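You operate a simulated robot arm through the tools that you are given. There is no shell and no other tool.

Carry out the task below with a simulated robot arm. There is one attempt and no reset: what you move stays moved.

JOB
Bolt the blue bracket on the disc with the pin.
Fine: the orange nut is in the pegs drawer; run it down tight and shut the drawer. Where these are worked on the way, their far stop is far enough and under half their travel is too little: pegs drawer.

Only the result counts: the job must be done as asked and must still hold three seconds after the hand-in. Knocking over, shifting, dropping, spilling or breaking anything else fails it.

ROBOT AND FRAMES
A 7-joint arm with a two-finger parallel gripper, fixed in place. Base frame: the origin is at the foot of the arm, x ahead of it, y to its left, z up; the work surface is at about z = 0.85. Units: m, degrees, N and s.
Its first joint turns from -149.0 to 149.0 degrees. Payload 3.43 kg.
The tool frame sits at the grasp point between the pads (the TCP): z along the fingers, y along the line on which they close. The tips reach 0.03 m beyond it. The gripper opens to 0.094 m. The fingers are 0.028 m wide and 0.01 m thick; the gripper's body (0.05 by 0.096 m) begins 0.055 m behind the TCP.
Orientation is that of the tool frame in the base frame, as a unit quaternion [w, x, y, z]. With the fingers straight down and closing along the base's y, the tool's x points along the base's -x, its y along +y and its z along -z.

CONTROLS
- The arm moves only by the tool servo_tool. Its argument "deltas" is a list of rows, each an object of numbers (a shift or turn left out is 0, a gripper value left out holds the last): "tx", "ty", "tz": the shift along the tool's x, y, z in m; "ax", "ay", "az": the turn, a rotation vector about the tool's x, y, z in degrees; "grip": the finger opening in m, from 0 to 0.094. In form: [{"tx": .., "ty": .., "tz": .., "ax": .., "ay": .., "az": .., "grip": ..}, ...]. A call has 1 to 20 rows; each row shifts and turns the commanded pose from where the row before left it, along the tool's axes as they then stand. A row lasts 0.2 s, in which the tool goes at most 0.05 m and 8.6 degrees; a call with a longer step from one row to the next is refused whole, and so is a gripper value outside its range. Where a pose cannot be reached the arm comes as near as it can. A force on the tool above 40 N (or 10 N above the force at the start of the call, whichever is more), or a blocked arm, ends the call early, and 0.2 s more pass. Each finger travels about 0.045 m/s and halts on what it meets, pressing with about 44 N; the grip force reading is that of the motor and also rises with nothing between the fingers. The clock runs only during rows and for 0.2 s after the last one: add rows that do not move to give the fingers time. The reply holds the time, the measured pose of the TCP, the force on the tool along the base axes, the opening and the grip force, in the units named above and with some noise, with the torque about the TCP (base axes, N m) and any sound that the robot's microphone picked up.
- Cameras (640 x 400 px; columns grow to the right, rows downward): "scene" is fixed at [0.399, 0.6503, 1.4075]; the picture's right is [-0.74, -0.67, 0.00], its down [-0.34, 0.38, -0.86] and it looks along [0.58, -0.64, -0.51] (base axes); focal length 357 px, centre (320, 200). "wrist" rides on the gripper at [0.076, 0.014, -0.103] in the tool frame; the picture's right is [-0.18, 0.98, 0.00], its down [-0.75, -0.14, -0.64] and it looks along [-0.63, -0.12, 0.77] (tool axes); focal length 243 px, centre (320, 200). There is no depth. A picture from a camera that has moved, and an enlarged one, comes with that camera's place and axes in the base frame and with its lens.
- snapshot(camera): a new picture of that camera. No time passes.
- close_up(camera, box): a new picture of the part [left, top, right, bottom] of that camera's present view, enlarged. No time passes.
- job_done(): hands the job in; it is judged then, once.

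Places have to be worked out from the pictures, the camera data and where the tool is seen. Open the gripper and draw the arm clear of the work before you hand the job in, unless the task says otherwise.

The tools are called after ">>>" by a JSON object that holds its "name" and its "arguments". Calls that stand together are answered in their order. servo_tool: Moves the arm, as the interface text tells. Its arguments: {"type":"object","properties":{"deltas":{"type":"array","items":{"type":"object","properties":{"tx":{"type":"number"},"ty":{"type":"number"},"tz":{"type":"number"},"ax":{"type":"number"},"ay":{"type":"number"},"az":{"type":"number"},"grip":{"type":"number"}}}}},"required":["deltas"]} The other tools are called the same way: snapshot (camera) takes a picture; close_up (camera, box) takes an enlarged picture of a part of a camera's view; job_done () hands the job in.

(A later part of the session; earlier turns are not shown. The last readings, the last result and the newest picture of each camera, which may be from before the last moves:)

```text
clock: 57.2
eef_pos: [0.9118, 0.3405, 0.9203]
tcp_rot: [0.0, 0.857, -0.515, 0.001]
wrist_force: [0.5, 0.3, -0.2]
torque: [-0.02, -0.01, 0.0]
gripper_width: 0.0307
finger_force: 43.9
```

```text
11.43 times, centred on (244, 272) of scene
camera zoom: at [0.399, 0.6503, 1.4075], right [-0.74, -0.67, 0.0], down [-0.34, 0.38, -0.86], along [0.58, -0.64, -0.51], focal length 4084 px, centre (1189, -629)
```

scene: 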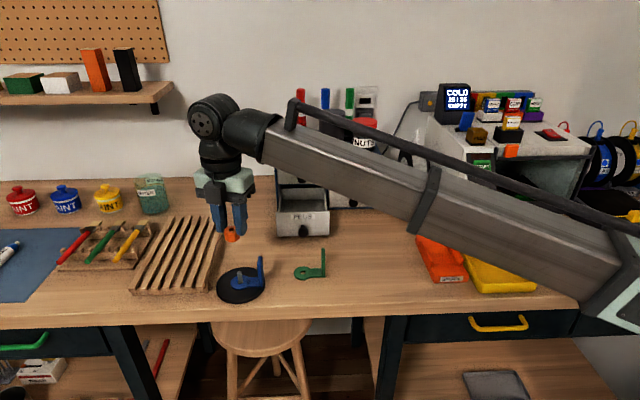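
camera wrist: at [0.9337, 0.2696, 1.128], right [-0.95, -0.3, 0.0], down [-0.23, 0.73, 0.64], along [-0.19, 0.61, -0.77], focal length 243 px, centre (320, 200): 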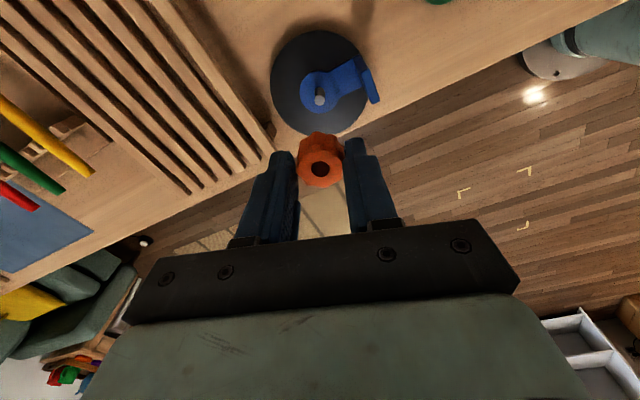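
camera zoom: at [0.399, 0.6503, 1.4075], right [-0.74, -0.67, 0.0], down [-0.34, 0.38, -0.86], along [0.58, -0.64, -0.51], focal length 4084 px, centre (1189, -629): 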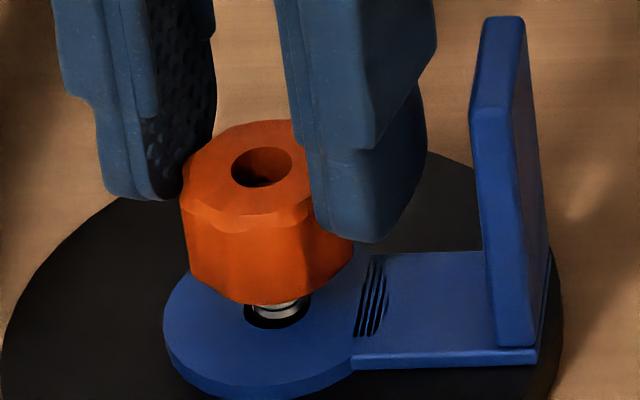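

The pin's top now shows inside the nut's hole, centred, with no force. I keep lowering until the thread resists.

>>> {"name": "servo_tool", "arguments": {"deltas": [{"tz": 0.001}, {"tz": 0.001}, {"tz": 0.001}, {"tz": 0.001}, {}]}}

>>> {"name": "close_up", "arguments": {"camera": "wrist", "box": [300, 150, 340, 180]}}

>>> {"name": "close_up", "arguments": {"camera": "scene", "box": [220, 255, 268, 290]}}

```text
clock: 58.4
eef_pos: [0.9121, 0.342, 0.9157]
tcp_rot: [-0.001, 0.857, -0.515, 0.001]
wrist_force: [-0.2, -1.2, -1.0]
torque: [0.02, -0.03, 0.01]
gripper_width: 0.0308
finger_force: 44.2
```

```text
13.33 times, centred on (320, 165) of wrist
camera zoom: at [0.9349, 0.2665, 1.0181], right [-0.95, -0.3, 0.0], down [-0.23, 0.73, 0.64], along [-0.19, 0.61, -0.77], focal length 3235 px, centre (320, 667)
```

zoom: 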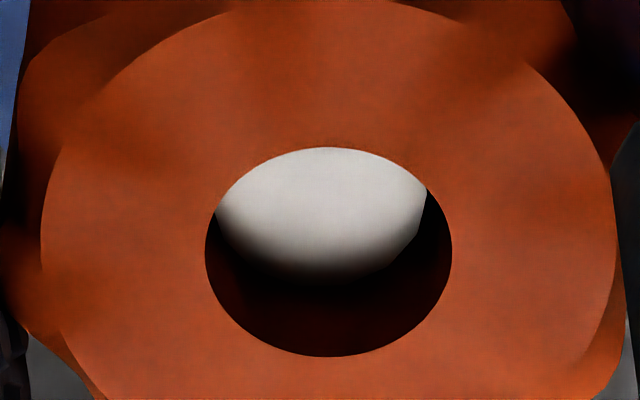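

```text
11.43 times, centred on (244, 272) of scene
camera zoom: at [0.399, 0.6503, 1.4075], right [-0.74, -0.67, 0.0], down [-0.34, 0.38, -0.86], along [0.58, -0.64, -0.51], focal length 4084 px, centre (1189, -629)
```

zoom: 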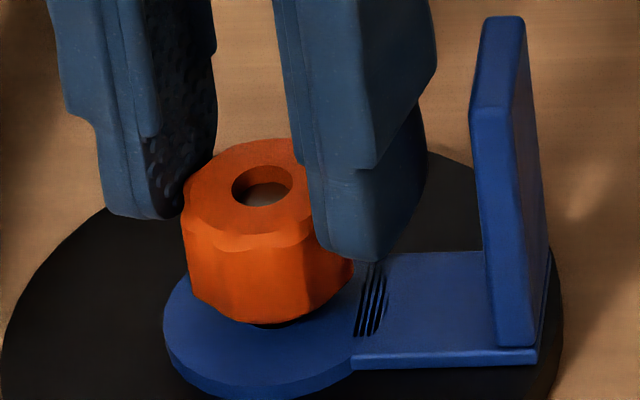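

The nut slides on freely, about 10 mm still to go to the plate. I continue down in small steps.

>>> {"name": "servo_tool", "arguments": {"deltas": [{"tz": 0.001}, {"tz": 0.001}, {"tz": 0.001}, {"tz": 0.001}, {}]}}

>>> {"name": "close_up", "arguments": {"camera": "wrist", "box": [300, 150, 340, 180]}}

>>> {"name": "close_up", "arguments": {"camera": "scene", "box": [220, 255, 268, 290]}}

```text
clock: 59.6
eef_pos: [0.9124, 0.3414, 0.9121]
tcp_rot: [0.001, 0.857, -0.516, 0.001]
wrist_force: [4.7, -0.4, 10.5]
torque: [-0.08, 0.04, 0.0]
gripper_width: 0.0307
finger_force: 43.8
```

```text
13.33 times, centred on (320, 165) of wrist
camera zoom: at [0.9354, 0.2662, 1.0146], right [-0.95, -0.3, 0.0], down [-0.23, 0.73, 0.64], along [-0.19, 0.61, -0.77], focal length 3235 px, centre (320, 667)
```

zoom: 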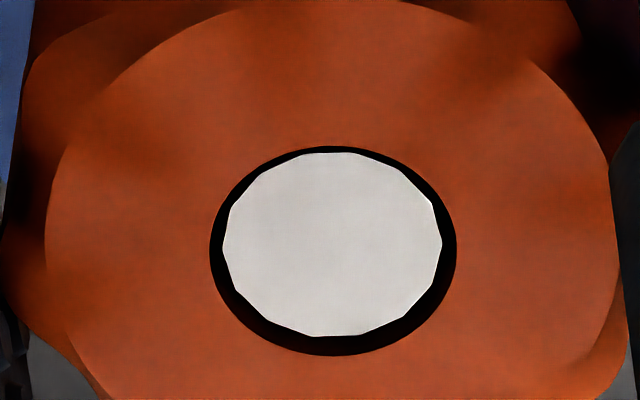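

```text
11.43 times, centred on (244, 272) of scene
camera zoom: at [0.399, 0.6503, 1.4075], right [-0.74, -0.67, 0.0], down [-0.34, 0.38, -0.86], along [0.58, -0.64, -0.51], focal length 4084 px, centre (1189, -629)
```

zoom: 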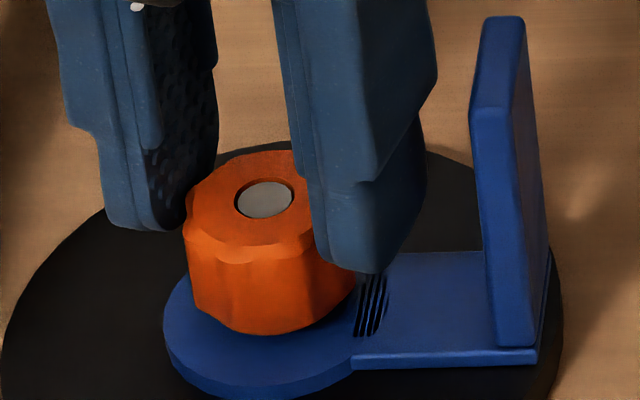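

Contact at about 10 N with the nut still some 8 mm above the plate: the thread start. I turn clockwise (seen from above) and watch force and torque.

>>> {"name": "servo_tool", "arguments": {"deltas": [{"az": 6}, {"az": 6}, {"az": 6}, {"az": 6}, {"az": 6}, {"az": 6}, {"az": 6}, {"az": 6}, {"az": 6}, {"az": 6}]}}

>>> {"name": "close_up", "arguments": {"camera": "wrist", "box": [290, 145, 350, 185]}}

>>> {"name": "close_up", "arguments": {"camera": "scene", "box": [220, 255, 268, 290]}}

```text
clock: 61.8
eef_pos: [0.9116, 0.3415, 0.9121]
tcp_rot: [-0.001, -0.485, 0.875, 0.0]
wrist_force: [-21.6, -3.5, -0.3]
torque: [0.01, 0.61, 0.05]
gripper_width: 0.0306
finger_force: 43.6
```

```text
10.00 times, centred on (320, 165) of wrist
camera zoom: at [0.8584, 0.2832, 1.0147], right [-0.74, 0.68, 0.0], down [0.52, 0.56, 0.64], along [0.43, 0.47, -0.77], focal length 2426 px, centre (320, 550)
```

zoom: 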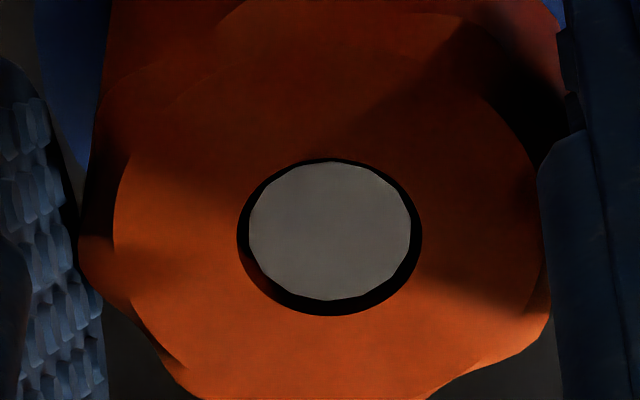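

```text
11.43 times, centred on (244, 272) of scene
camera zoom: at [0.399, 0.6503, 1.4075], right [-0.74, -0.67, 0.0], down [-0.34, 0.38, -0.86], along [0.58, -0.64, -0.51], focal length 4084 px, centre (1189, -629)
```

zoom: 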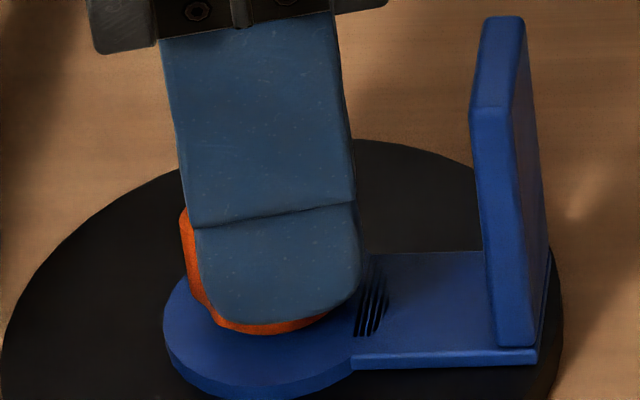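

Turning relaxed the vertical force, but a 22 N side load built up since the tool axis is about 1.5 mm off the pin axis. I open, re-centre on the pin, and see how the nut sits.

>>> {"name": "servo_tool", "arguments": {"deltas": [{"grip": 0.036}, {"grip": 0.044}, {"tx": -0.0013, "ty": 0.0003, "grip": 0.044}, {}, {}]}}

>>> {"name": "close_up", "arguments": {"camera": "wrist", "box": [280, 130, 360, 190]}}

>>> {"name": "close_up", "arguments": {"camera": "scene", "box": [220, 255, 268, 290]}}

```text
clock: 63.0
eef_pos: [0.9135, 0.3421, 0.9115]
tcp_rot: [0.0, -0.484, 0.875, -0.001]
wrist_force: [-0.8, 0.2, 0.2]
torque: [-0.02, -0.02, -0.04]
gripper_width: 0.044
finger_force: 0.0
```

```text
6.67 times, centred on (320, 160) of wrist
camera zoom: at [0.86, 0.2845, 1.0139], right [-0.74, 0.68, 0.0], down [0.52, 0.56, 0.64], along [0.44, 0.47, -0.77], focal length 1618 px, centre (320, 467)
```

zoom: 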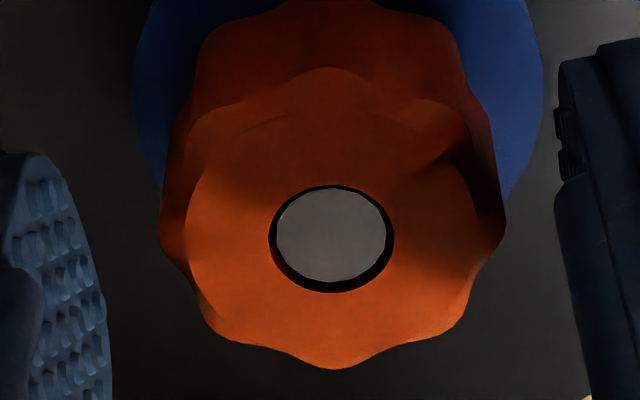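

```text
11.43 times, centred on (244, 272) of scene
camera zoom: at [0.399, 0.6503, 1.4075], right [-0.74, -0.67, 0.0], down [-0.34, 0.38, -0.86], along [0.58, -0.64, -0.51], focal length 4084 px, centre (1189, -629)
```

zoom: 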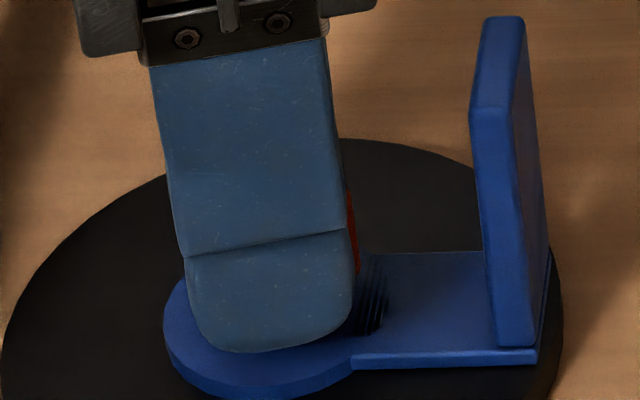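

The nut stays put on the thread when released. I re-centre by about 1 mm and check the alignment again before gripping.

>>> {"name": "servo_tool", "arguments": {"deltas": [{"tx": 0.0008, "ty": 0.0009}, {}, {}]}}

>>> {"name": "close_up", "arguments": {"camera": "wrist", "box": [280, 130, 360, 190]}}

```text
clock: 63.8
eef_pos: [0.9106, 0.3422, 0.9106]
tcp_rot: [0.0, -0.485, 0.875, -0.001]
wrist_force: [0.2, -0.6, -0.1]
torque: [-0.03, 0.04, -0.02]
gripper_width: 0.0442
finger_force: 0.1
```

```text
6.67 times, centred on (320, 160) of wrist
camera zoom: at [0.8589, 0.2841, 1.0144], right [-0.74, 0.68, 0.0], down [0.52, 0.56, 0.64], along [0.44, 0.47, -0.77], focal length 1618 px, centre (320, 467)
```

zoom: 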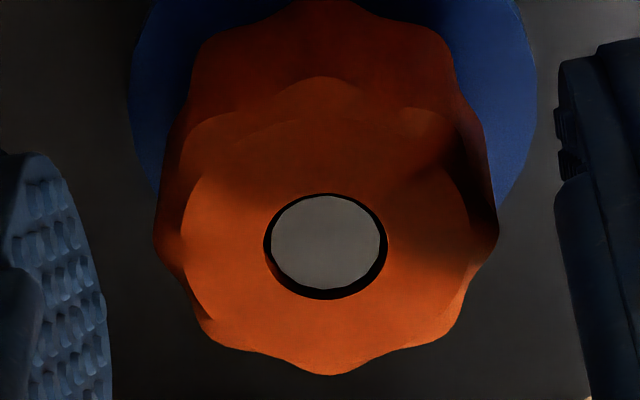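

Centred within about 0.5 mm. I grip the nut and turn clockwise 100 degrees.

>>> {"name": "servo_tool", "arguments": {"deltas": [{"grip": 0.03}, {"grip": 0.01}, {"grip": 0.0}, {"az": 8}, {"az": 8}, {"az": 8}, {"az": 8}, {"az": 8}, {"az": 8}, {"az": 8}, {"az": 8}, {"az": 8}, {"az": 8}, {"az": 8}, {"az": 8}]}}

>>> {"name": "close_up", "arguments": {"camera": "wrist", "box": [280, 130, 360, 190]}}

>>> {"name": "close_up", "arguments": {"camera": "scene", "box": [220, 255, 268, 290]}}

```text
clock: 67.0
eef_pos: [0.9104, 0.3434, 0.9108]
tcp_rot: [0.001, 0.326, 0.945, 0.0]
wrist_force: [-10.1, 9.5, -2.4]
torque: [0.26, 0.37, -0.05]
gripper_width: 0.0304
finger_force: 43.9
```

```text
6.67 times, centred on (320, 160) of wrist
camera zoom: at [0.8599, 0.4004, 1.0144], right [0.75, 0.66, 0.0], down [0.51, -0.58, 0.64], along [0.42, -0.48, -0.77], focal length 1618 px, centre (320, 467)
```

zoom: 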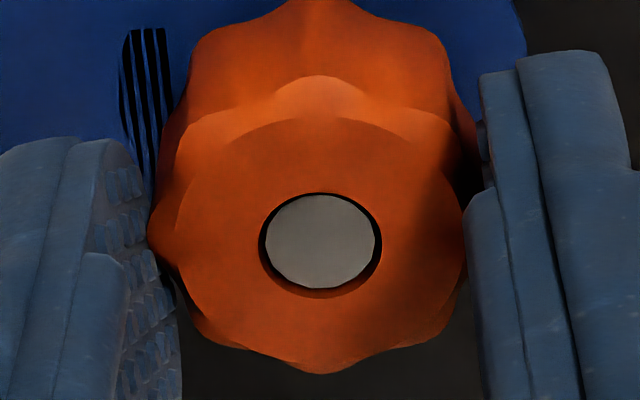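

```text
11.43 times, centred on (244, 272) of scene
camera zoom: at [0.399, 0.6503, 1.4075], right [-0.74, -0.67, 0.0], down [-0.34, 0.38, -0.86], along [0.58, -0.64, -0.51], focal length 4084 px, centre (1189, -629)
```

zoom: 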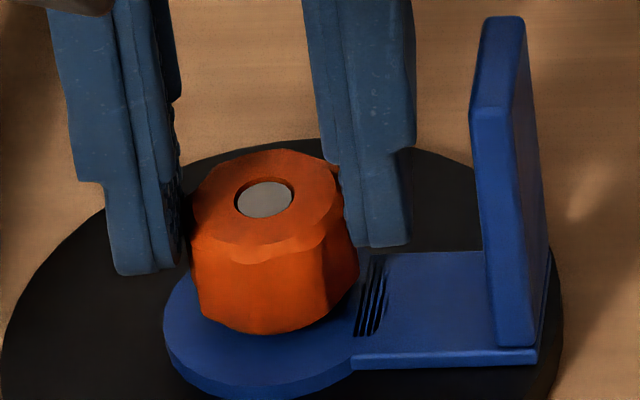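

The nut turns with the grip but has not visibly descended. I press down 1 mm to see how the thread reacts.

>>> {"name": "servo_tool", "arguments": {"deltas": [{"tz": 0.0005}, {"tz": 0.0005}, {}]}}

>>> {"name": "servo_tool", "arguments": {"deltas": [{"az": 8}, {"az": 8}, {"az": 8}, {"az": 8}, {"az": 8}]}}

>>> {"name": "close_up", "arguments": {"camera": "scene", "box": [220, 255, 268, 290]}}

```text
clock: 67.8
eef_pos: [0.9121, 0.3435, 0.9122]
tcp_rot: [0.001, 0.326, 0.946, 0.0]
wrist_force: [-10.1, 10.1, -0.5]
torque: [0.13, 0.41, -0.03]
gripper_width: 0.0305
finger_force: 44.3
```

```text
clock: 69.0
eef_pos: [0.9132, 0.3436, 0.9112]
tcp_rot: [0.001, 0.63, 0.776, 0.001]
wrist_force: [-6.0, 10.2, -0.7]
torque: [0.33, 0.4, 0.02]
gripper_width: 0.0301
finger_force: 43.7
```

```text
11.43 times, centred on (244, 272) of scene
camera zoom: at [0.399, 0.6503, 1.4075], right [-0.74, -0.67, 0.0], down [-0.34, 0.38, -0.86], along [0.58, -0.64, -0.51], focal length 4084 px, centre (1189, -629)
```

zoom: 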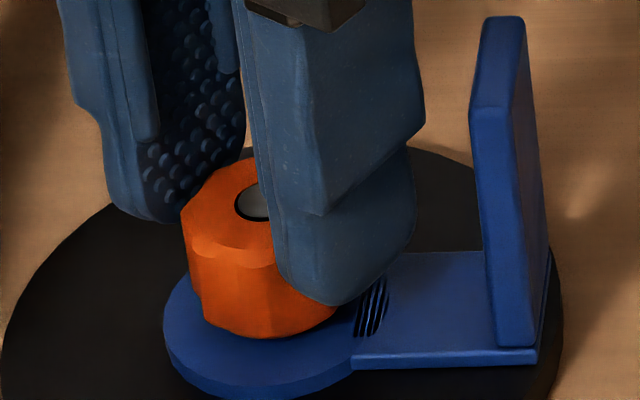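

The nut went down about 1 mm with little force, so the turning does let it descend. I press down in small steps to find the thread's present limit.

>>> {"name": "servo_tool", "arguments": {"deltas": [{"tz": 0.0005}, {"tz": 0.0005}, {}]}}

>>> {"name": "servo_tool", "arguments": {"deltas": [{"tz": 0.0005}, {"tz": 0.0005}, {}]}}

```text
clock: 69.8
eef_pos: [0.9123, 0.3435, 0.9086]
tcp_rot: [0.0, 0.629, 0.777, 0.0]
wrist_force: [-2.9, 9.7, 4.8]
torque: [0.28, 0.22, -0.03]
gripper_width: 0.0299
finger_force: 43.5
```

```text
clock: 70.6
eef_pos: [0.9126, 0.3431, 0.9096]
tcp_rot: [0.001, 0.629, 0.777, 0.0]
wrist_force: [-0.6, 8.0, 13.4]
torque: [0.21, 0.12, 0.03]
gripper_width: 0.0299
finger_force: 44.0
```

Force now rises at about 9 N per mm, so that is the thread's limit at this turn. I look at both views.

>>> {"name": "close_up", "arguments": {"camera": "scene", "box": [220, 255, 268, 290]}}

>>> {"name": "close_up", "arguments": {"camera": "wrist", "box": [280, 130, 360, 190]}}

```text
11.43 times, centred on (244, 272) of scene
camera zoom: at [0.399, 0.6503, 1.4075], right [-0.74, -0.67, 0.0], down [-0.34, 0.38, -0.86], along [0.58, -0.64, -0.51], focal length 4084 px, centre (1189, -629)
```

zoom: 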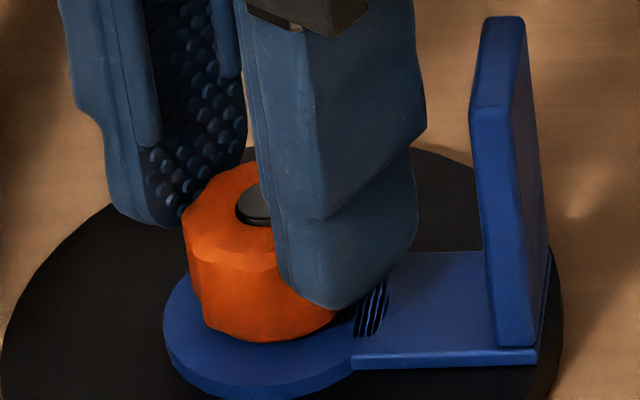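

```text
6.67 times, centred on (320, 160) of wrist
camera zoom: at [0.9094, 0.4194, 1.0124], right [1.0, 0.02, 0.0], down [0.02, -0.77, 0.64], along [0.02, -0.64, -0.77], focal length 1618 px, centre (320, 467)
```

zoom: 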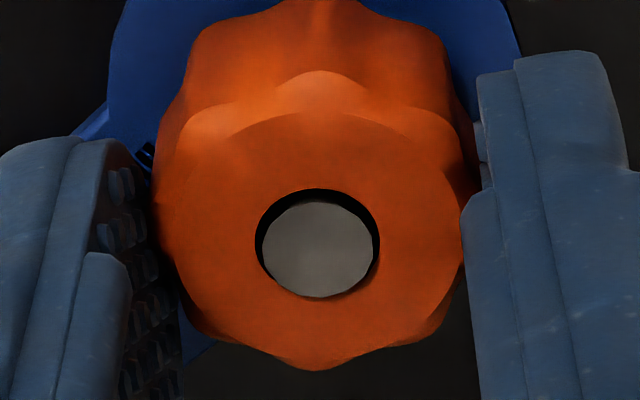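

The nut is 2.2 mm lower after 196 degrees, roughly 4 mm per turn, with about 6 mm left. I keep turning with a matching slow descent.

>>> {"name": "servo_tool", "arguments": {"deltas": [{"az": 8, "tz": 9e-05}, {"az": 8, "tz": 9e-05}, {"az": 8, "tz": 9e-05}, {"az": 8, "tz": 9e-05}, {"az": 8, "tz": 9e-05}]}}

```text
clock: 71.8
eef_pos: [0.9114, 0.3423, 0.9095]
tcp_rot: [0.001, 0.858, 0.514, 0.0]
wrist_force: [4.9, 1.9, 16.6]
torque: [0.06, -0.01, 0.0]
gripper_width: 0.0302
finger_force: 44.1
```

Force climbed slightly, so the descent per turn may be smaller than thought. I check the true height via the camera pose.

>>> {"name": "close_up", "arguments": {"camera": "wrist", "box": [280, 130, 360, 190]}}

>>> {"name": "close_up", "arguments": {"camera": "scene", "box": [220, 255, 268, 290]}}

```text
6.67 times, centred on (320, 160) of wrist
camera zoom: at [0.9597, 0.4022, 1.0119], right [0.78, -0.63, 0.0], down [-0.48, -0.6, 0.64], along [-0.4, -0.5, -0.77], focal length 1618 px, centre (320, 467)
```

zoom: 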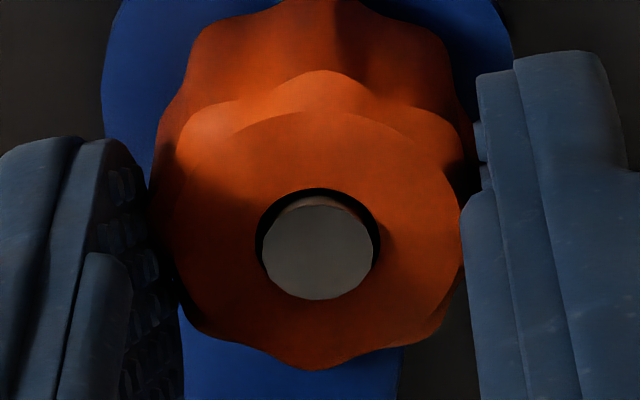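

```text
11.43 times, centred on (244, 272) of scene
camera zoom: at [0.399, 0.6503, 1.4075], right [-0.74, -0.67, 0.0], down [-0.34, 0.38, -0.86], along [0.58, -0.64, -0.51], focal length 4084 px, centre (1189, -629)
```

zoom: 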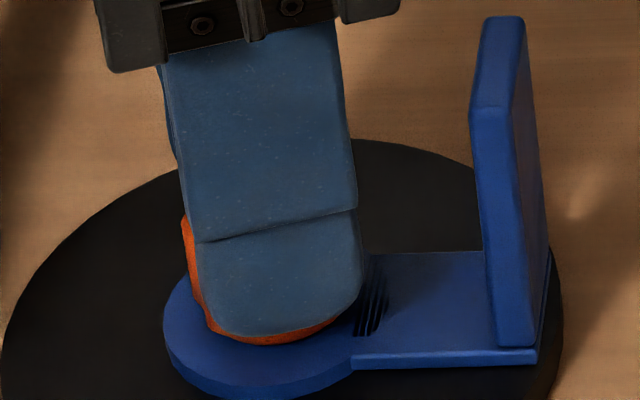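

The nut has come down another 0.5 mm in 40 degrees, so the pitch is about 4 mm per turn and the thread is working. I open, turn back for a fresh stroke, and re-centre.

>>> {"name": "servo_tool", "arguments": {"deltas": [{"tz": -0.001, "grip": 0.036}, {"tz": -0.0005, "grip": 0.045}, {"grip": 0.045}, {"az": -8.6}, {"az": -8.6}, {"az": -8.6}, {"az": -8.6}, {"az": -8.6}, {"az": -8.6}, {"az": -8.6}, {"az": -8.6}, {"az": -8.6}, {"az": -8.6}, {"az": -8.6}, {"az": -8.6}, {"az": -8.6}, {"az": -8.6}, {"az": -8.6}, {"az": -8.6}, {"az": -8.6}]}}

>>> {"name": "servo_tool", "arguments": {"deltas": [{"az": -8.6}, {"az": -8.6}, {"az": -8.6}, {"az": -8.6}, {"az": -8.6}, {"az": -8.6}, {"az": -8.6}, {"az": -8.6}, {"az": -8.6}, {"az": -8.6}, {}]}}

>>> {"name": "close_up", "arguments": {"camera": "wrist", "box": [280, 130, 360, 190]}}

>>> {"name": "close_up", "arguments": {"camera": "scene", "box": [220, 255, 268, 290]}}

```text
clock: 76.0
eef_pos: [0.9114, 0.3439, 0.9091]
tcp_rot: [0.001, -0.246, 0.969, 0.0]
wrist_force: [-0.1, -0.3, -0.5]
torque: [-0.01, -0.02, 0.01]
gripper_width: 0.0453
finger_force: 0.0
```

```text
clock: 78.4
eef_pos: [0.9114, 0.3418, 0.9094]
tcp_rot: [0.0, 0.841, -0.541, 0.0]
wrist_force: [0.1, -0.6, 0.4]
torque: [-0.02, 0.0, 0.0]
gripper_width: 0.0449
finger_force: 0.0
```

```text
6.67 times, centred on (320, 160) of wrist
camera zoom: at [0.9293, 0.2665, 1.0127], right [-0.97, -0.24, 0.0], down [-0.18, 0.74, 0.64], along [-0.15, 0.62, -0.77], focal length 1618 px, centre (320, 467)
```

zoom: 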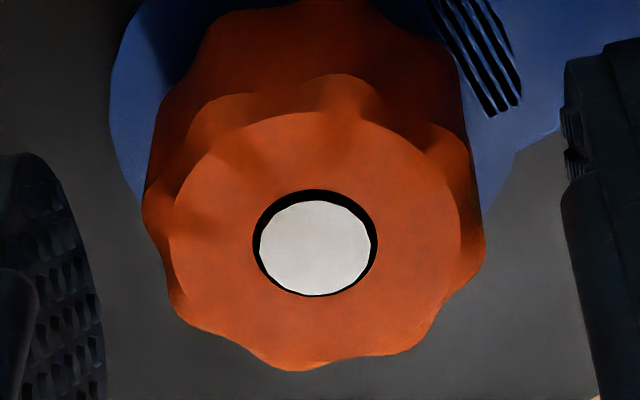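

```text
11.43 times, centred on (244, 272) of scene
camera zoom: at [0.399, 0.6503, 1.4075], right [-0.74, -0.67, 0.0], down [-0.34, 0.38, -0.86], along [0.58, -0.64, -0.51], focal length 4084 px, centre (1189, -629)
```

zoom: 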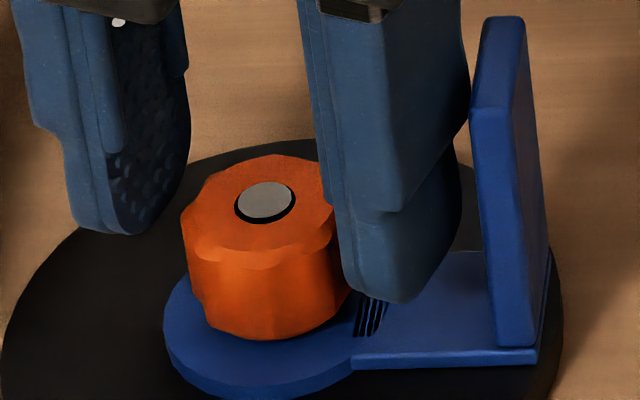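

The nut relaxed upward slightly on release, so the true pitch is nearer 2.6 mm per turn, leaving roughly 6 mm. The tool is centred; I grip and turn again with matching descent.

>>> {"name": "servo_tool", "arguments": {"deltas": [{"grip": 0.03}, {"grip": 0.01}, {"grip": 0.0}, {"az": 8.6, "tz": 6e-05}, {"az": 8.6, "tz": 6e-05}, {"az": 8.6, "tz": 6e-05}, {"az": 8.6, "tz": 6e-05}, {"az": 8.6, "tz": 6e-05}, {"az": 8.6, "tz": 6e-05}, {"az": 8.6, "tz": 6e-05}, {"az": 8.6, "tz": 6e-05}, {"az": 8.6, "tz": 6e-05}, {"az": 8.6, "tz": 6e-05}, {"az": 8.6, "tz": 6e-05}, {"az": 8.6, "tz": 6e-05}, {"az": 8.6, "tz": 6e-05}, {"az": 8.6, "tz": 6e-05}, {"az": 8.6, "tz": 6e-05}, {"az": 8.6, "tz": 6e-05}, {"az": 8.6, "tz": 6e-05}]}}

>>> {"name": "servo_tool", "arguments": {"deltas": [{"az": 8.6, "tz": 6e-05}, {"az": 8.6, "tz": 6e-05}, {"az": 8.6, "tz": 6e-05}, {"az": 8.6, "tz": 6e-05}, {"az": 8.6, "tz": 6e-05}, {"az": 8.6, "tz": 6e-05}, {"az": 8.6, "tz": 6e-05}, {"az": 8.6, "tz": 6e-05}, {"az": 8.6, "tz": 6e-05}, {"az": 8.6, "tz": 6e-05}]}}

>>> {"name": "close_up", "arguments": {"camera": "wrist", "box": [280, 130, 360, 190]}}

>>> {"name": "close_up", "arguments": {"camera": "scene", "box": [220, 255, 268, 290]}}

```text
clock: 82.6
eef_pos: [0.911, 0.3426, 0.9071]
tcp_rot: [0.001, 0.277, 0.961, 0.0]
wrist_force: [4.5, 1.7, 2.6]
torque: [0.15, -0.13, -0.02]
gripper_width: 0.0307
finger_force: 44.3
```

```text
clock: 84.8
eef_pos: [0.9114, 0.3425, 0.9069]
tcp_rot: [0.001, 0.858, 0.514, 0.001]
wrist_force: [11.9, 6.9, 6.6]
torque: [0.3, -0.23, 0.0]
gripper_width: 0.0305
finger_force: 43.9
```

```text
6.67 times, centred on (320, 160) of wrist
camera zoom: at [0.9598, 0.4022, 1.0101], right [0.78, -0.63, 0.0], down [-0.48, -0.6, 0.64], along [-0.4, -0.5, -0.77], focal length 1618 px, centre (320, 467)
```

zoom: 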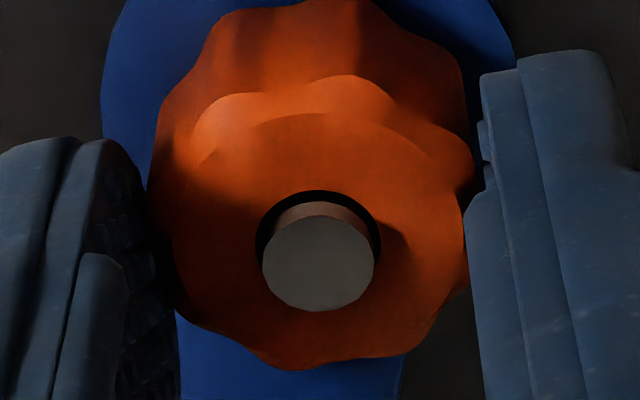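

```text
11.43 times, centred on (244, 272) of scene
camera zoom: at [0.399, 0.6503, 1.4075], right [-0.74, -0.67, 0.0], down [-0.34, 0.38, -0.86], along [0.58, -0.64, -0.51], focal length 4084 px, centre (1189, -629)
```

zoom: 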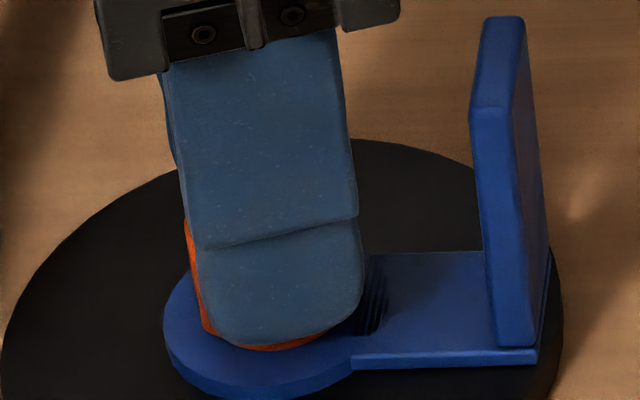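

Descended about 2 mm more with a light 7 N load. I release, turn back and take another stroke.

>>> {"name": "servo_tool", "arguments": {"deltas": [{"tz": -0.0005, "grip": 0.036}, {"grip": 0.045}, {"grip": 0.045}, {"az": -8.6}, {"az": -8.6}, {"az": -8.6}, {"az": -8.6}, {"az": -8.6}, {"az": -8.6}, {"az": -8.6}, {"az": -8.6}, {"az": -8.6}, {"az": -8.6}, {"az": -8.6}, {"az": -8.6}, {"az": -8.6}, {"az": -8.6}, {"az": -8.6}, {"az": -8.6}, {"az": -8.6}]}}

>>> {"name": "servo_tool", "arguments": {"deltas": [{"az": -8.6}, {"az": -8.6}, {"az": -8.6}, {"az": -8.6}, {"az": -8.6}, {"az": -8.6}, {"az": -8.6}, {"az": -8.6}, {"az": -8.6}, {"az": -8.6}, {}]}}

>>> {"name": "close_up", "arguments": {"camera": "wrist", "box": [280, 130, 360, 190]}}

>>> {"name": "close_up", "arguments": {"camera": "scene", "box": [220, 255, 268, 290]}}

```text
clock: 89.0
eef_pos: [0.9107, 0.3434, 0.9074]
tcp_rot: [0.001, -0.245, 0.97, 0.0]
wrist_force: [-0.1, 0.0, 0.5]
torque: [-0.01, -0.01, 0.03]
gripper_width: 0.045
finger_force: 0.1
```

```text
clock: 91.4
eef_pos: [0.9108, 0.3436, 0.9069]
tcp_rot: [0.0, 0.841, -0.542, 0.0]
wrist_force: [-0.4, -1.0, -0.5]
torque: [-0.01, 0.04, 0.04]
gripper_width: 0.0448
finger_force: 0.0
```

```text
6.67 times, centred on (320, 160) of wrist
camera zoom: at [0.9291, 0.2667, 1.0101], right [-0.97, -0.24, 0.0], down [-0.18, 0.74, 0.64], along [-0.15, 0.62, -0.77], focal length 1618 px, centre (320, 467)
```

zoom: 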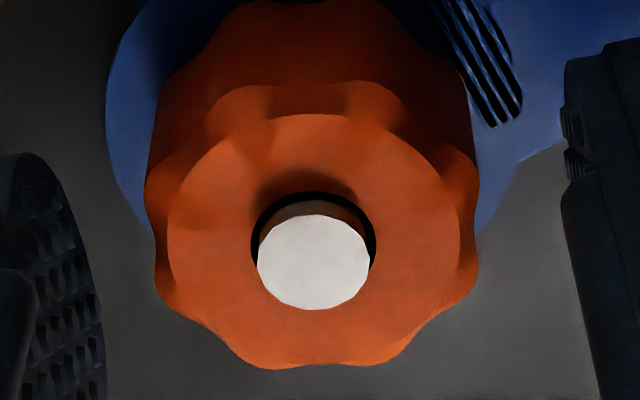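

```text
11.43 times, centred on (244, 272) of scene
camera zoom: at [0.399, 0.6503, 1.4075], right [-0.74, -0.67, 0.0], down [-0.34, 0.38, -0.86], along [0.58, -0.64, -0.51], focal length 4084 px, centre (1189, -629)
```

zoom: 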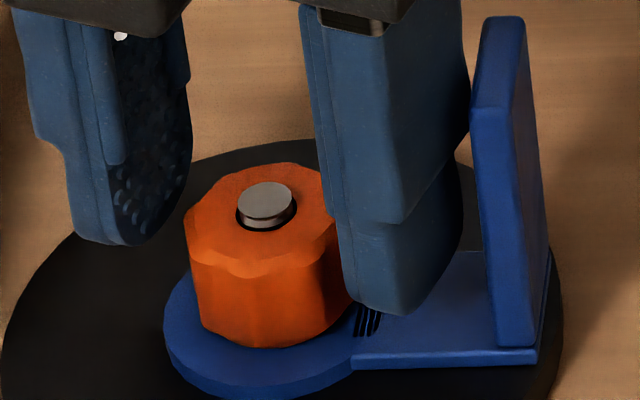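

Descending 3 mm per turn; the pin now stands about 3 mm proud of the nut. Another stroke.

>>> {"name": "servo_tool", "arguments": {"deltas": [{"grip": 0.03}, {"grip": 0.01}, {"grip": 0.0}, {"az": 8.6, "tz": 7e-05}, {"az": 8.6, "tz": 7e-05}, {"az": 8.6, "tz": 7e-05}, {"az": 8.6, "tz": 7e-05}, {"az": 8.6, "tz": 7e-05}, {"az": 8.6, "tz": 7e-05}, {"az": 8.6, "tz": 7e-05}, {"az": 8.6, "tz": 7e-05}, {"az": 8.6, "tz": 7e-05}, {"az": 8.6, "tz": 7e-05}, {"az": 8.6, "tz": 7e-05}, {"az": 8.6, "tz": 7e-05}, {"az": 8.6, "tz": 7e-05}, {"az": 8.6, "tz": 7e-05}, {"az": 8.6, "tz": 7e-05}, {"az": 8.6, "tz": 7e-05}, {"az": 8.6, "tz": 7e-05}]}}

>>> {"name": "servo_tool", "arguments": {"deltas": [{"az": 8.6, "tz": 7e-05}, {"az": 8.6, "tz": 7e-05}, {"az": 8.6, "tz": 7e-05}, {"az": 8.6, "tz": 7e-05}, {"az": 8.6, "tz": 7e-05}, {"az": 8.6, "tz": 7e-05}, {"az": 8.6, "tz": 7e-05}, {"az": 8.6, "tz": 7e-05}, {"az": 8.6, "tz": 7e-05}, {"az": 8.6, "tz": 7e-05}]}}

>>> {"name": "close_up", "arguments": {"camera": "wrist", "box": [280, 130, 360, 190]}}

```text
clock: 95.6
eef_pos: [0.9106, 0.342, 0.9067]
tcp_rot: [0.001, 0.276, 0.961, 0.0]
wrist_force: [0.9, 1.8, 6.4]
torque: [-0.01, -0.04, 0.42]
gripper_width: 0.0269
finger_force: 44.2
```

```text
clock: 97.8
eef_pos: [0.9117, 0.3419, 0.9049]
tcp_rot: [0.001, 0.857, 0.515, 0.001]
wrist_force: [4.5, -0.2, 1.2]
torque: [0.01, 0.18, 0.94]
gripper_width: 0.0305
finger_force: 44.0
```

```text
6.67 times, centred on (320, 160) of wrist
camera zoom: at [0.9593, 0.4015, 1.0073], right [0.78, -0.62, 0.0], down [-0.48, -0.6, 0.64], along [-0.4, -0.5, -0.77], focal length 1618 px, centre (320, 467)
```

zoom: 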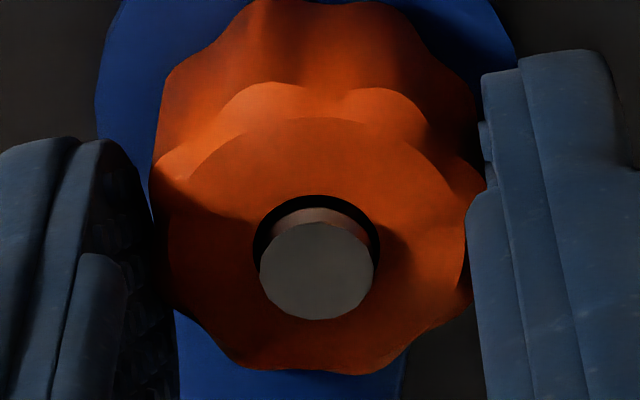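

Resistance torque has risen to 0.94 N·m and the fingers slipped over the lobes, so the nut appears seated. I look from the scene camera.

>>> {"name": "close_up", "arguments": {"camera": "scene", "box": [220, 255, 268, 290]}}

>>> {"name": "snapshot", "arguments": {"camera": "wrist"}}

```text
11.43 times, centred on (244, 272) of scene
camera zoom: at [0.399, 0.6503, 1.4075], right [-0.74, -0.67, 0.0], down [-0.34, 0.38, -0.86], along [0.58, -0.64, -0.51], focal length 4084 px, centre (1189, -629)
```

zoom: 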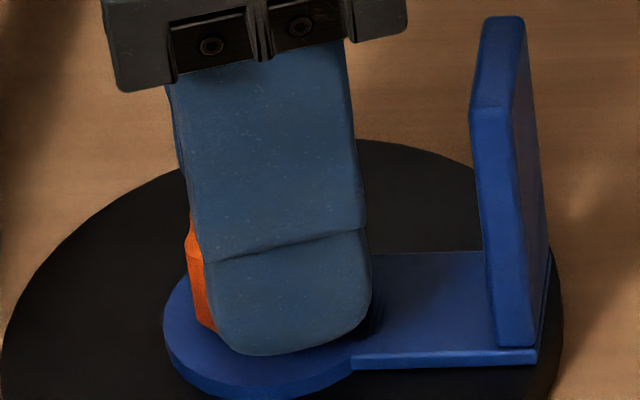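

```text
taken
camera wrist: at [0.9593, 0.4015, 1.0073], right [0.78, -0.62, 0.0], down [-0.48, -0.6, 0.64], along [-0.4, -0.5, -0.77], focal length 243 px, centre (320, 200)
```

wrist: 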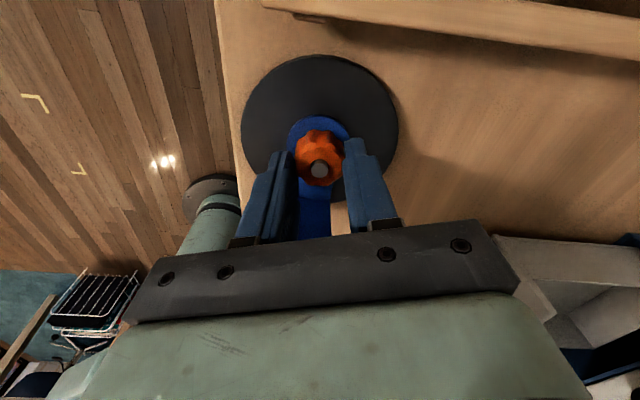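

I release the nut and rise to inspect whether it truly sits on the plate.

>>> {"name": "servo_tool", "arguments": {"deltas": [{"grip": 0.036}, {"grip": 0.05}, {"grip": 0.05}, {"tz": -0.02}, {"tz": -0.03}, {"tz": -0.03}, {}]}}

>>> {"name": "close_up", "arguments": {"camera": "scene", "box": [220, 255, 268, 290]}}

>>> {"name": "close_up", "arguments": {"camera": "wrist", "box": [270, 60, 370, 130]}}

```text
clock: 99.4
eef_pos: [0.911, 0.3427, 0.9836]
tcp_rot: [0.001, 0.857, 0.515, 0.0]
wrist_force: [-0.5, 0.0, -0.3]
torque: [-0.02, -0.01, 0.0]
gripper_width: 0.0501
finger_force: 0.0
```

```text
11.43 times, centred on (244, 272) of scene
camera zoom: at [0.399, 0.6503, 1.4075], right [-0.74, -0.67, 0.0], down [-0.34, 0.38, -0.86], along [0.58, -0.64, -0.51], focal length 4084 px, centre (1189, -629)
```

zoom: 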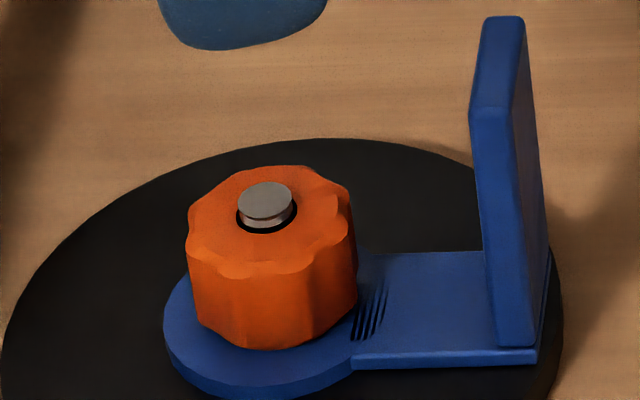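

```text
5.71 times, centred on (320, 95) of wrist
camera zoom: at [0.959, 0.4024, 1.0871], right [0.78, -0.62, 0.0], down [-0.48, -0.6, 0.64], along [-0.4, -0.5, -0.77], focal length 1386 px, centre (320, 800)
```

zoom: 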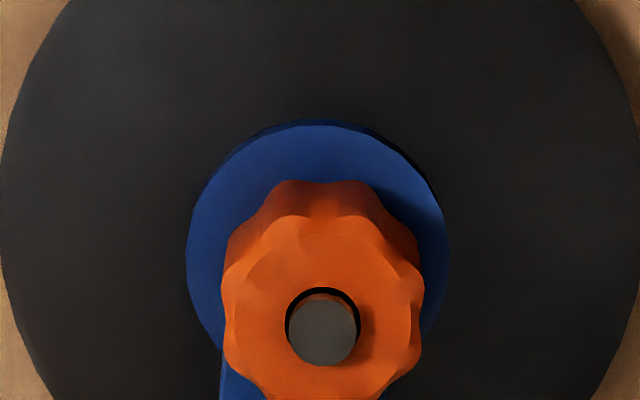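

I zoom in on the nut's base to see whether there is a gap above the plate.

>>> {"name": "close_up", "arguments": {"camera": "scene", "box": [228, 268, 256, 290]}}

>>> {"name": "close_up", "arguments": {"camera": "wrist", "box": [296, 85, 344, 115]}}

```text
16.00 times, centred on (242, 279) of scene
camera zoom: at [0.399, 0.6503, 1.4075], right [-0.74, -0.67, 0.0], down [-0.34, 0.38, -0.86], along [0.58, -0.64, -0.51], focal length 5717 px, centre (1568, -1064)
```

zoom: 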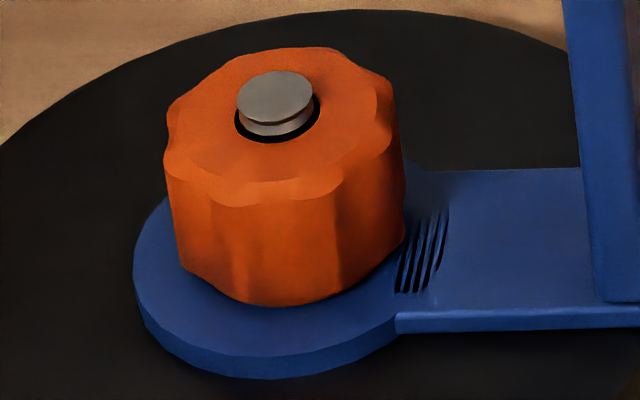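

```text
13.33 times, centred on (320, 100) of wrist
camera zoom: at [0.959, 0.4024, 1.0871], right [0.78, -0.62, 0.0], down [-0.48, -0.6, 0.64], along [-0.4, -0.5, -0.77], focal length 3235 px, centre (320, 1533)
```

zoom: 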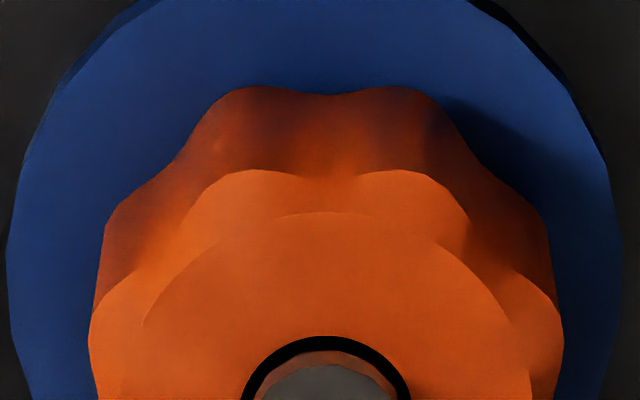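

No gap is visible and the thread stalled with about 1 N·m, so the nut looks seated. To be sure it is tight, I turn back, regrip a little lower and give it one more firm stroke.

>>> {"name": "servo_tool", "arguments": {"deltas": [{"az": -8.6}, {"az": -8.6}, {"az": -8.6}, {"az": -8.6}, {"az": -8.6}, {"az": -8.6}, {"az": -8.6}, {"az": -8.6}, {"az": -8.6}, {"az": -8.6}, {"az": -8.6}, {"az": -8.6}, {"az": -8.6}, {"az": -8.6}, {"tz": 0.03}, {"tz": 0.03}, {"tz": 0.01}, {"tz": 0.01}, {}]}}

>>> {"name": "close_up", "arguments": {"camera": "wrist", "box": [270, 120, 370, 200]}}

```text
clock: 103.4
eef_pos: [0.9123, 0.3433, 0.9046]
tcp_rot: [0.001, -0.02, 1.0, 0.0]
wrist_force: [0.4, 0.8, -0.3]
torque: [-0.03, 0.0, -0.03]
gripper_width: 0.0501
finger_force: 0.0
```

```text
5.00 times, centred on (320, 160) of wrist
camera zoom: at [0.8351, 0.3531, 1.0072], right [0.14, 0.99, 0.0], down [0.76, -0.11, 0.64], along [0.64, -0.09, -0.77], focal length 1213 px, centre (320, 400)
```

zoom: 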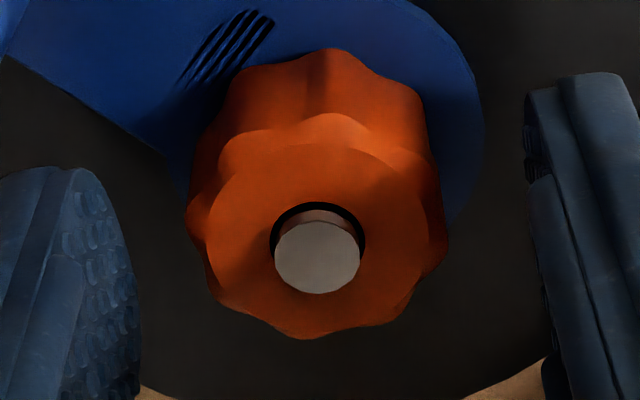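

The fingers face lobes at this angle; turning the tool 22.5° puts the pads over valleys for a firmer hold. I do that, lower 3 mm and grip.

>>> {"name": "servo_tool", "arguments": {"deltas": [{"az": -7.5}, {"az": -7.5}, {"az": -7.5}, {"tz": 0.003}, {"grip": 0.035}, {"grip": 0.02}, {"grip": 0.0}, {"grip": 0.0}, {"grip": 0.0}]}}

>>> {"name": "close_up", "arguments": {"camera": "wrist", "box": [270, 120, 370, 200]}}

```text
clock: 105.4
eef_pos: [0.9121, 0.343, 0.901]
tcp_rot: [0.001, -0.216, 0.976, 0.0]
wrist_force: [-1.9, 3.8, -0.3]
torque: [0.2, 0.09, 0.23]
gripper_width: 0.0272
finger_force: 43.8
```

```text
5.00 times, centred on (320, 160) of wrist
camera zoom: at [0.8362, 0.3225, 1.0043], right [-0.25, 0.97, 0.0], down [0.74, 0.19, 0.64], along [0.62, 0.16, -0.77], focal length 1213 px, centre (320, 400)
```

zoom: 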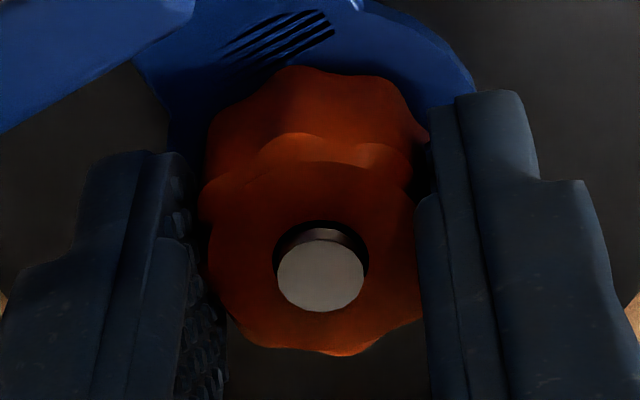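

The pads now sit in the valleys (27 mm). I turn clockwise gently and read the torque.

>>> {"name": "servo_tool", "arguments": {"deltas": [{"az": 4}, {"az": 4}, {"az": 4}, {"az": 4}]}}

>>> {"name": "servo_tool", "arguments": {"deltas": [{"az": 4}, {"az": 4}, {"az": 4}]}}

>>> {"name": "close_up", "arguments": {"camera": "wrist", "box": [270, 120, 370, 200]}}

```text
clock: 106.4
eef_pos: [0.9117, 0.3419, 0.9009]
tcp_rot: [0.001, -0.077, 0.997, 0.0]
wrist_force: [-1.1, 1.6, 0.6]
torque: [0.08, 0.11, 1.07]
gripper_width: 0.0298
finger_force: 44.3
```

```text
clock: 107.2
eef_pos: [0.9114, 0.3428, 0.9019]
tcp_rot: [0.001, 0.027, 1.0, -0.001]
wrist_force: [-2.3, 5.6, 0.9]
torque: [0.09, -0.01, 0.84]
gripper_width: 0.031
finger_force: 43.7
```

```text
5.00 times, centred on (320, 160) of wrist
camera zoom: at [0.8353, 0.3602, 1.0041], right [0.24, 0.97, 0.0], down [0.74, -0.18, 0.64], along [0.62, -0.15, -0.77], focal length 1213 px, centre (320, 400)
```

zoom: 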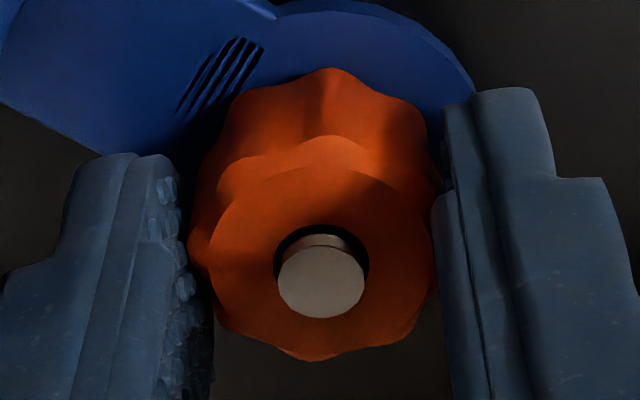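

The pads slip over the lobes at about 1 N·m, so it has stopped firmly, but my measurements leave doubt whether a gap remains under the nut. I release, rise, and set up a low side view with the wrist camera to see directly.

>>> {"name": "servo_tool", "arguments": {"deltas": [{"grip": 0.036}, {"grip": 0.05}, {"tz": -0.02}, {"tz": -0.03}, {"tz": -0.03}, {"az": 8.4}, {"az": 8.4}, {"az": 8.4}, {"az": 8.4}, {"az": 8.6}, {"ay": -8.6, "grip": 0.04}, {"ay": -8.6}, {"ay": -8.6}, {"ay": -8.6}, {"ay": -8.6}, {"ay": -8.6}, {"ay": -8.4}, {}]}}

>>> {"name": "snapshot", "arguments": {"camera": "wrist"}}

```text
clock: 111.0
eef_pos: [0.9131, 0.3428, 0.9817]
tcp_rot: [0.463, 0.334, 0.798, -0.193]
wrist_force: [0.1, -0.1, 0.1]
torque: [0.0, -0.05, -0.04]
gripper_width: 0.0399
finger_force: 0.0
```

```text
taken
camera wrist: at [0.832, 0.4419, 0.9671], right [0.76, 0.63, 0.16], down [-0.23, 0.03, 0.97], along [0.61, -0.78, 0.17], focal length 243 px, centre (320, 200)
```

wrist: 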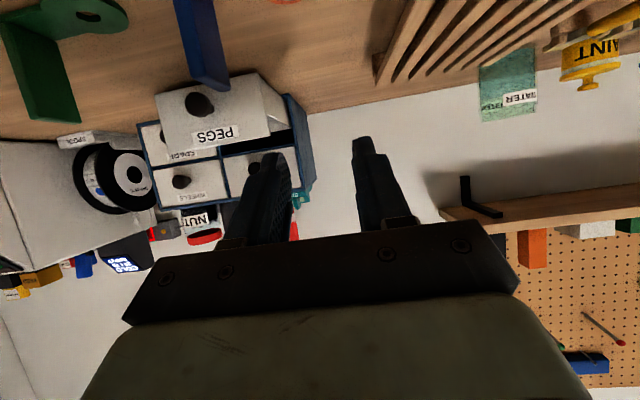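

The nut is just off the top of the picture. I back away 6 cm and lower to look at it from low down.

>>> {"name": "servo_tool", "arguments": {"deltas": [{"tx": 0.015, "tz": -0.026}, {"tx": 0.015, "tz": -0.026}, {"tx": 0.019, "tz": 0.011}, {"tx": 0.019, "tz": 0.011}, {"tx": 0.015, "tz": 0.0087}, {}]}}

>>> {"name": "snapshot", "arguments": {"camera": "wrist"}}

```text
clock: 112.4
eef_pos: [0.8679, 0.3863, 0.9209]
tcp_rot: [0.463, 0.333, 0.799, -0.192]
wrist_force: [-0.3, 0.4, 0.8]
torque: [0.01, 0.0, 0.0]
gripper_width: 0.0401
finger_force: 0.1
```

```text
taken
camera wrist: at [0.7887, 0.485, 0.9064], right [0.76, 0.63, 0.16], down [-0.23, 0.03, 0.97], along [0.61, -0.78, 0.16], focal length 243 px, centre (320, 200)
```

wrist: 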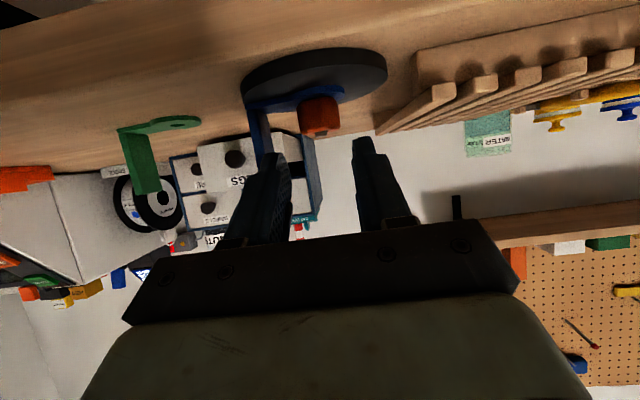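

A low side view of the disc, bracket and nut. I enlarge it.

>>> {"name": "close_up", "arguments": {"camera": "wrist", "box": [236, 60, 396, 150]}}

>>> {"name": "close_up", "arguments": {"camera": "wrist", "box": [284, 78, 356, 143]}}

```text
4.00 times, centred on (316, 105) of wrist
camera zoom: at [0.7887, 0.485, 0.9064], right [0.76, 0.63, 0.16], down [-0.23, 0.03, 0.97], along [0.61, -0.78, 0.16], focal length 970 px, centre (336, 580)
```

zoom: 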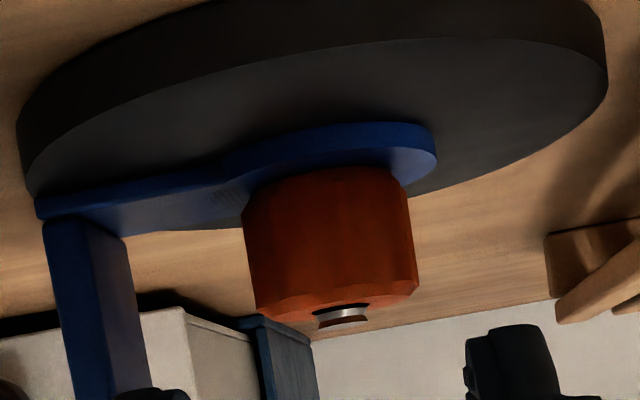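

```text
6.15 times, centred on (320, 110) of wrist
camera zoom: at [0.7887, 0.485, 0.9064], right [0.76, 0.63, 0.16], down [-0.23, 0.03, 0.97], along [0.61, -0.78, 0.16], focal length 1493 px, centre (320, 751)
```

zoom: 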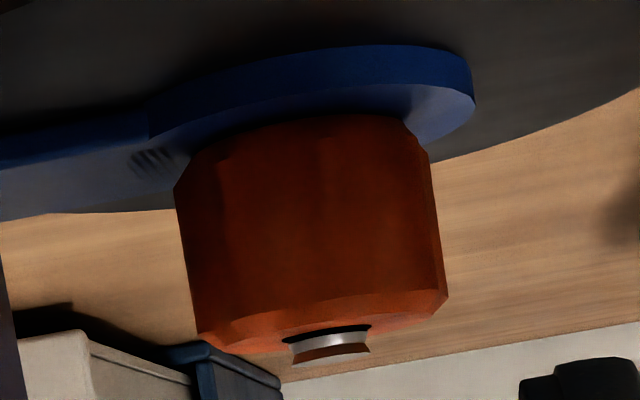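

The side view settles it: the nut has a chamfered foot that sits directly on the plate, and the plate sits on the disc, no gap. It is tight, so now I go back to the drawer: rise, reduce the tilt and move in front of the PEGS knob.

>>> {"name": "servo_tool", "arguments": {"deltas": [{"tx": -0.0289, "tz": -0.0167}, {"tx": -0.0289, "tz": -0.0167}, {"tx": -0.0289, "tz": -0.0167}, {"ay": 8.6, "grip": 0.06}, {"ay": 8.6}, {"ay": 8.6}, {"tx": -0.0214, "tz": 0.01465, "ty": -0.0268}, {"tx": -0.0214, "tz": 0.01465, "ty": -0.0268}, {"tx": -0.0214, "tz": 0.01465, "ty": -0.0268}, {"tx": -0.0214, "tz": 0.01465, "ty": -0.0268}, {"tx": -0.0214, "tz": 0.01465, "ty": -0.0268}, {}]}}

>>> {"name": "snapshot", "arguments": {"camera": "wrist"}}

>>> {"name": "snapshot", "arguments": {"camera": "scene"}}

```text
clock: 115.0
eef_pos: [0.8655, 0.1984, 1.0184]
tcp_rot: [0.272, 0.367, 0.882, -0.113]
wrist_force: [-0.4, -0.2, 0.1]
torque: [-0.01, 0.02, -0.01]
gripper_width: 0.06
finger_force: 0.1
```

```text
taken
camera wrist: at [0.79, 0.2943, 1.0615], right [0.81, 0.58, 0.1], down [0.08, -0.29, 0.95], along [0.59, -0.76, -0.28], focal length 243 px, centre (320, 200)
```

wrist: 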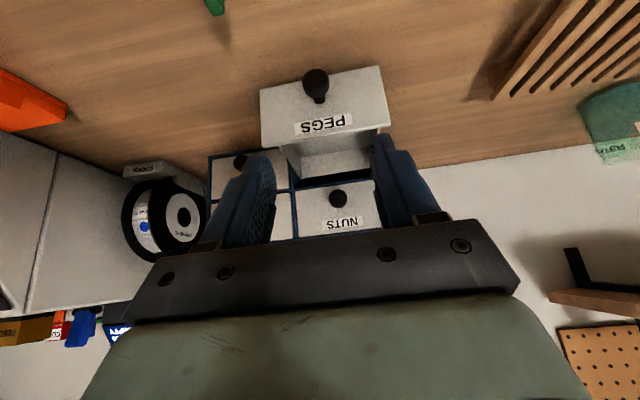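

```text
taken
```

scene: 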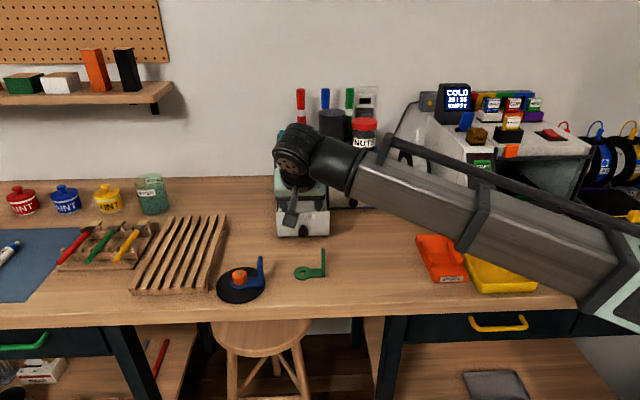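

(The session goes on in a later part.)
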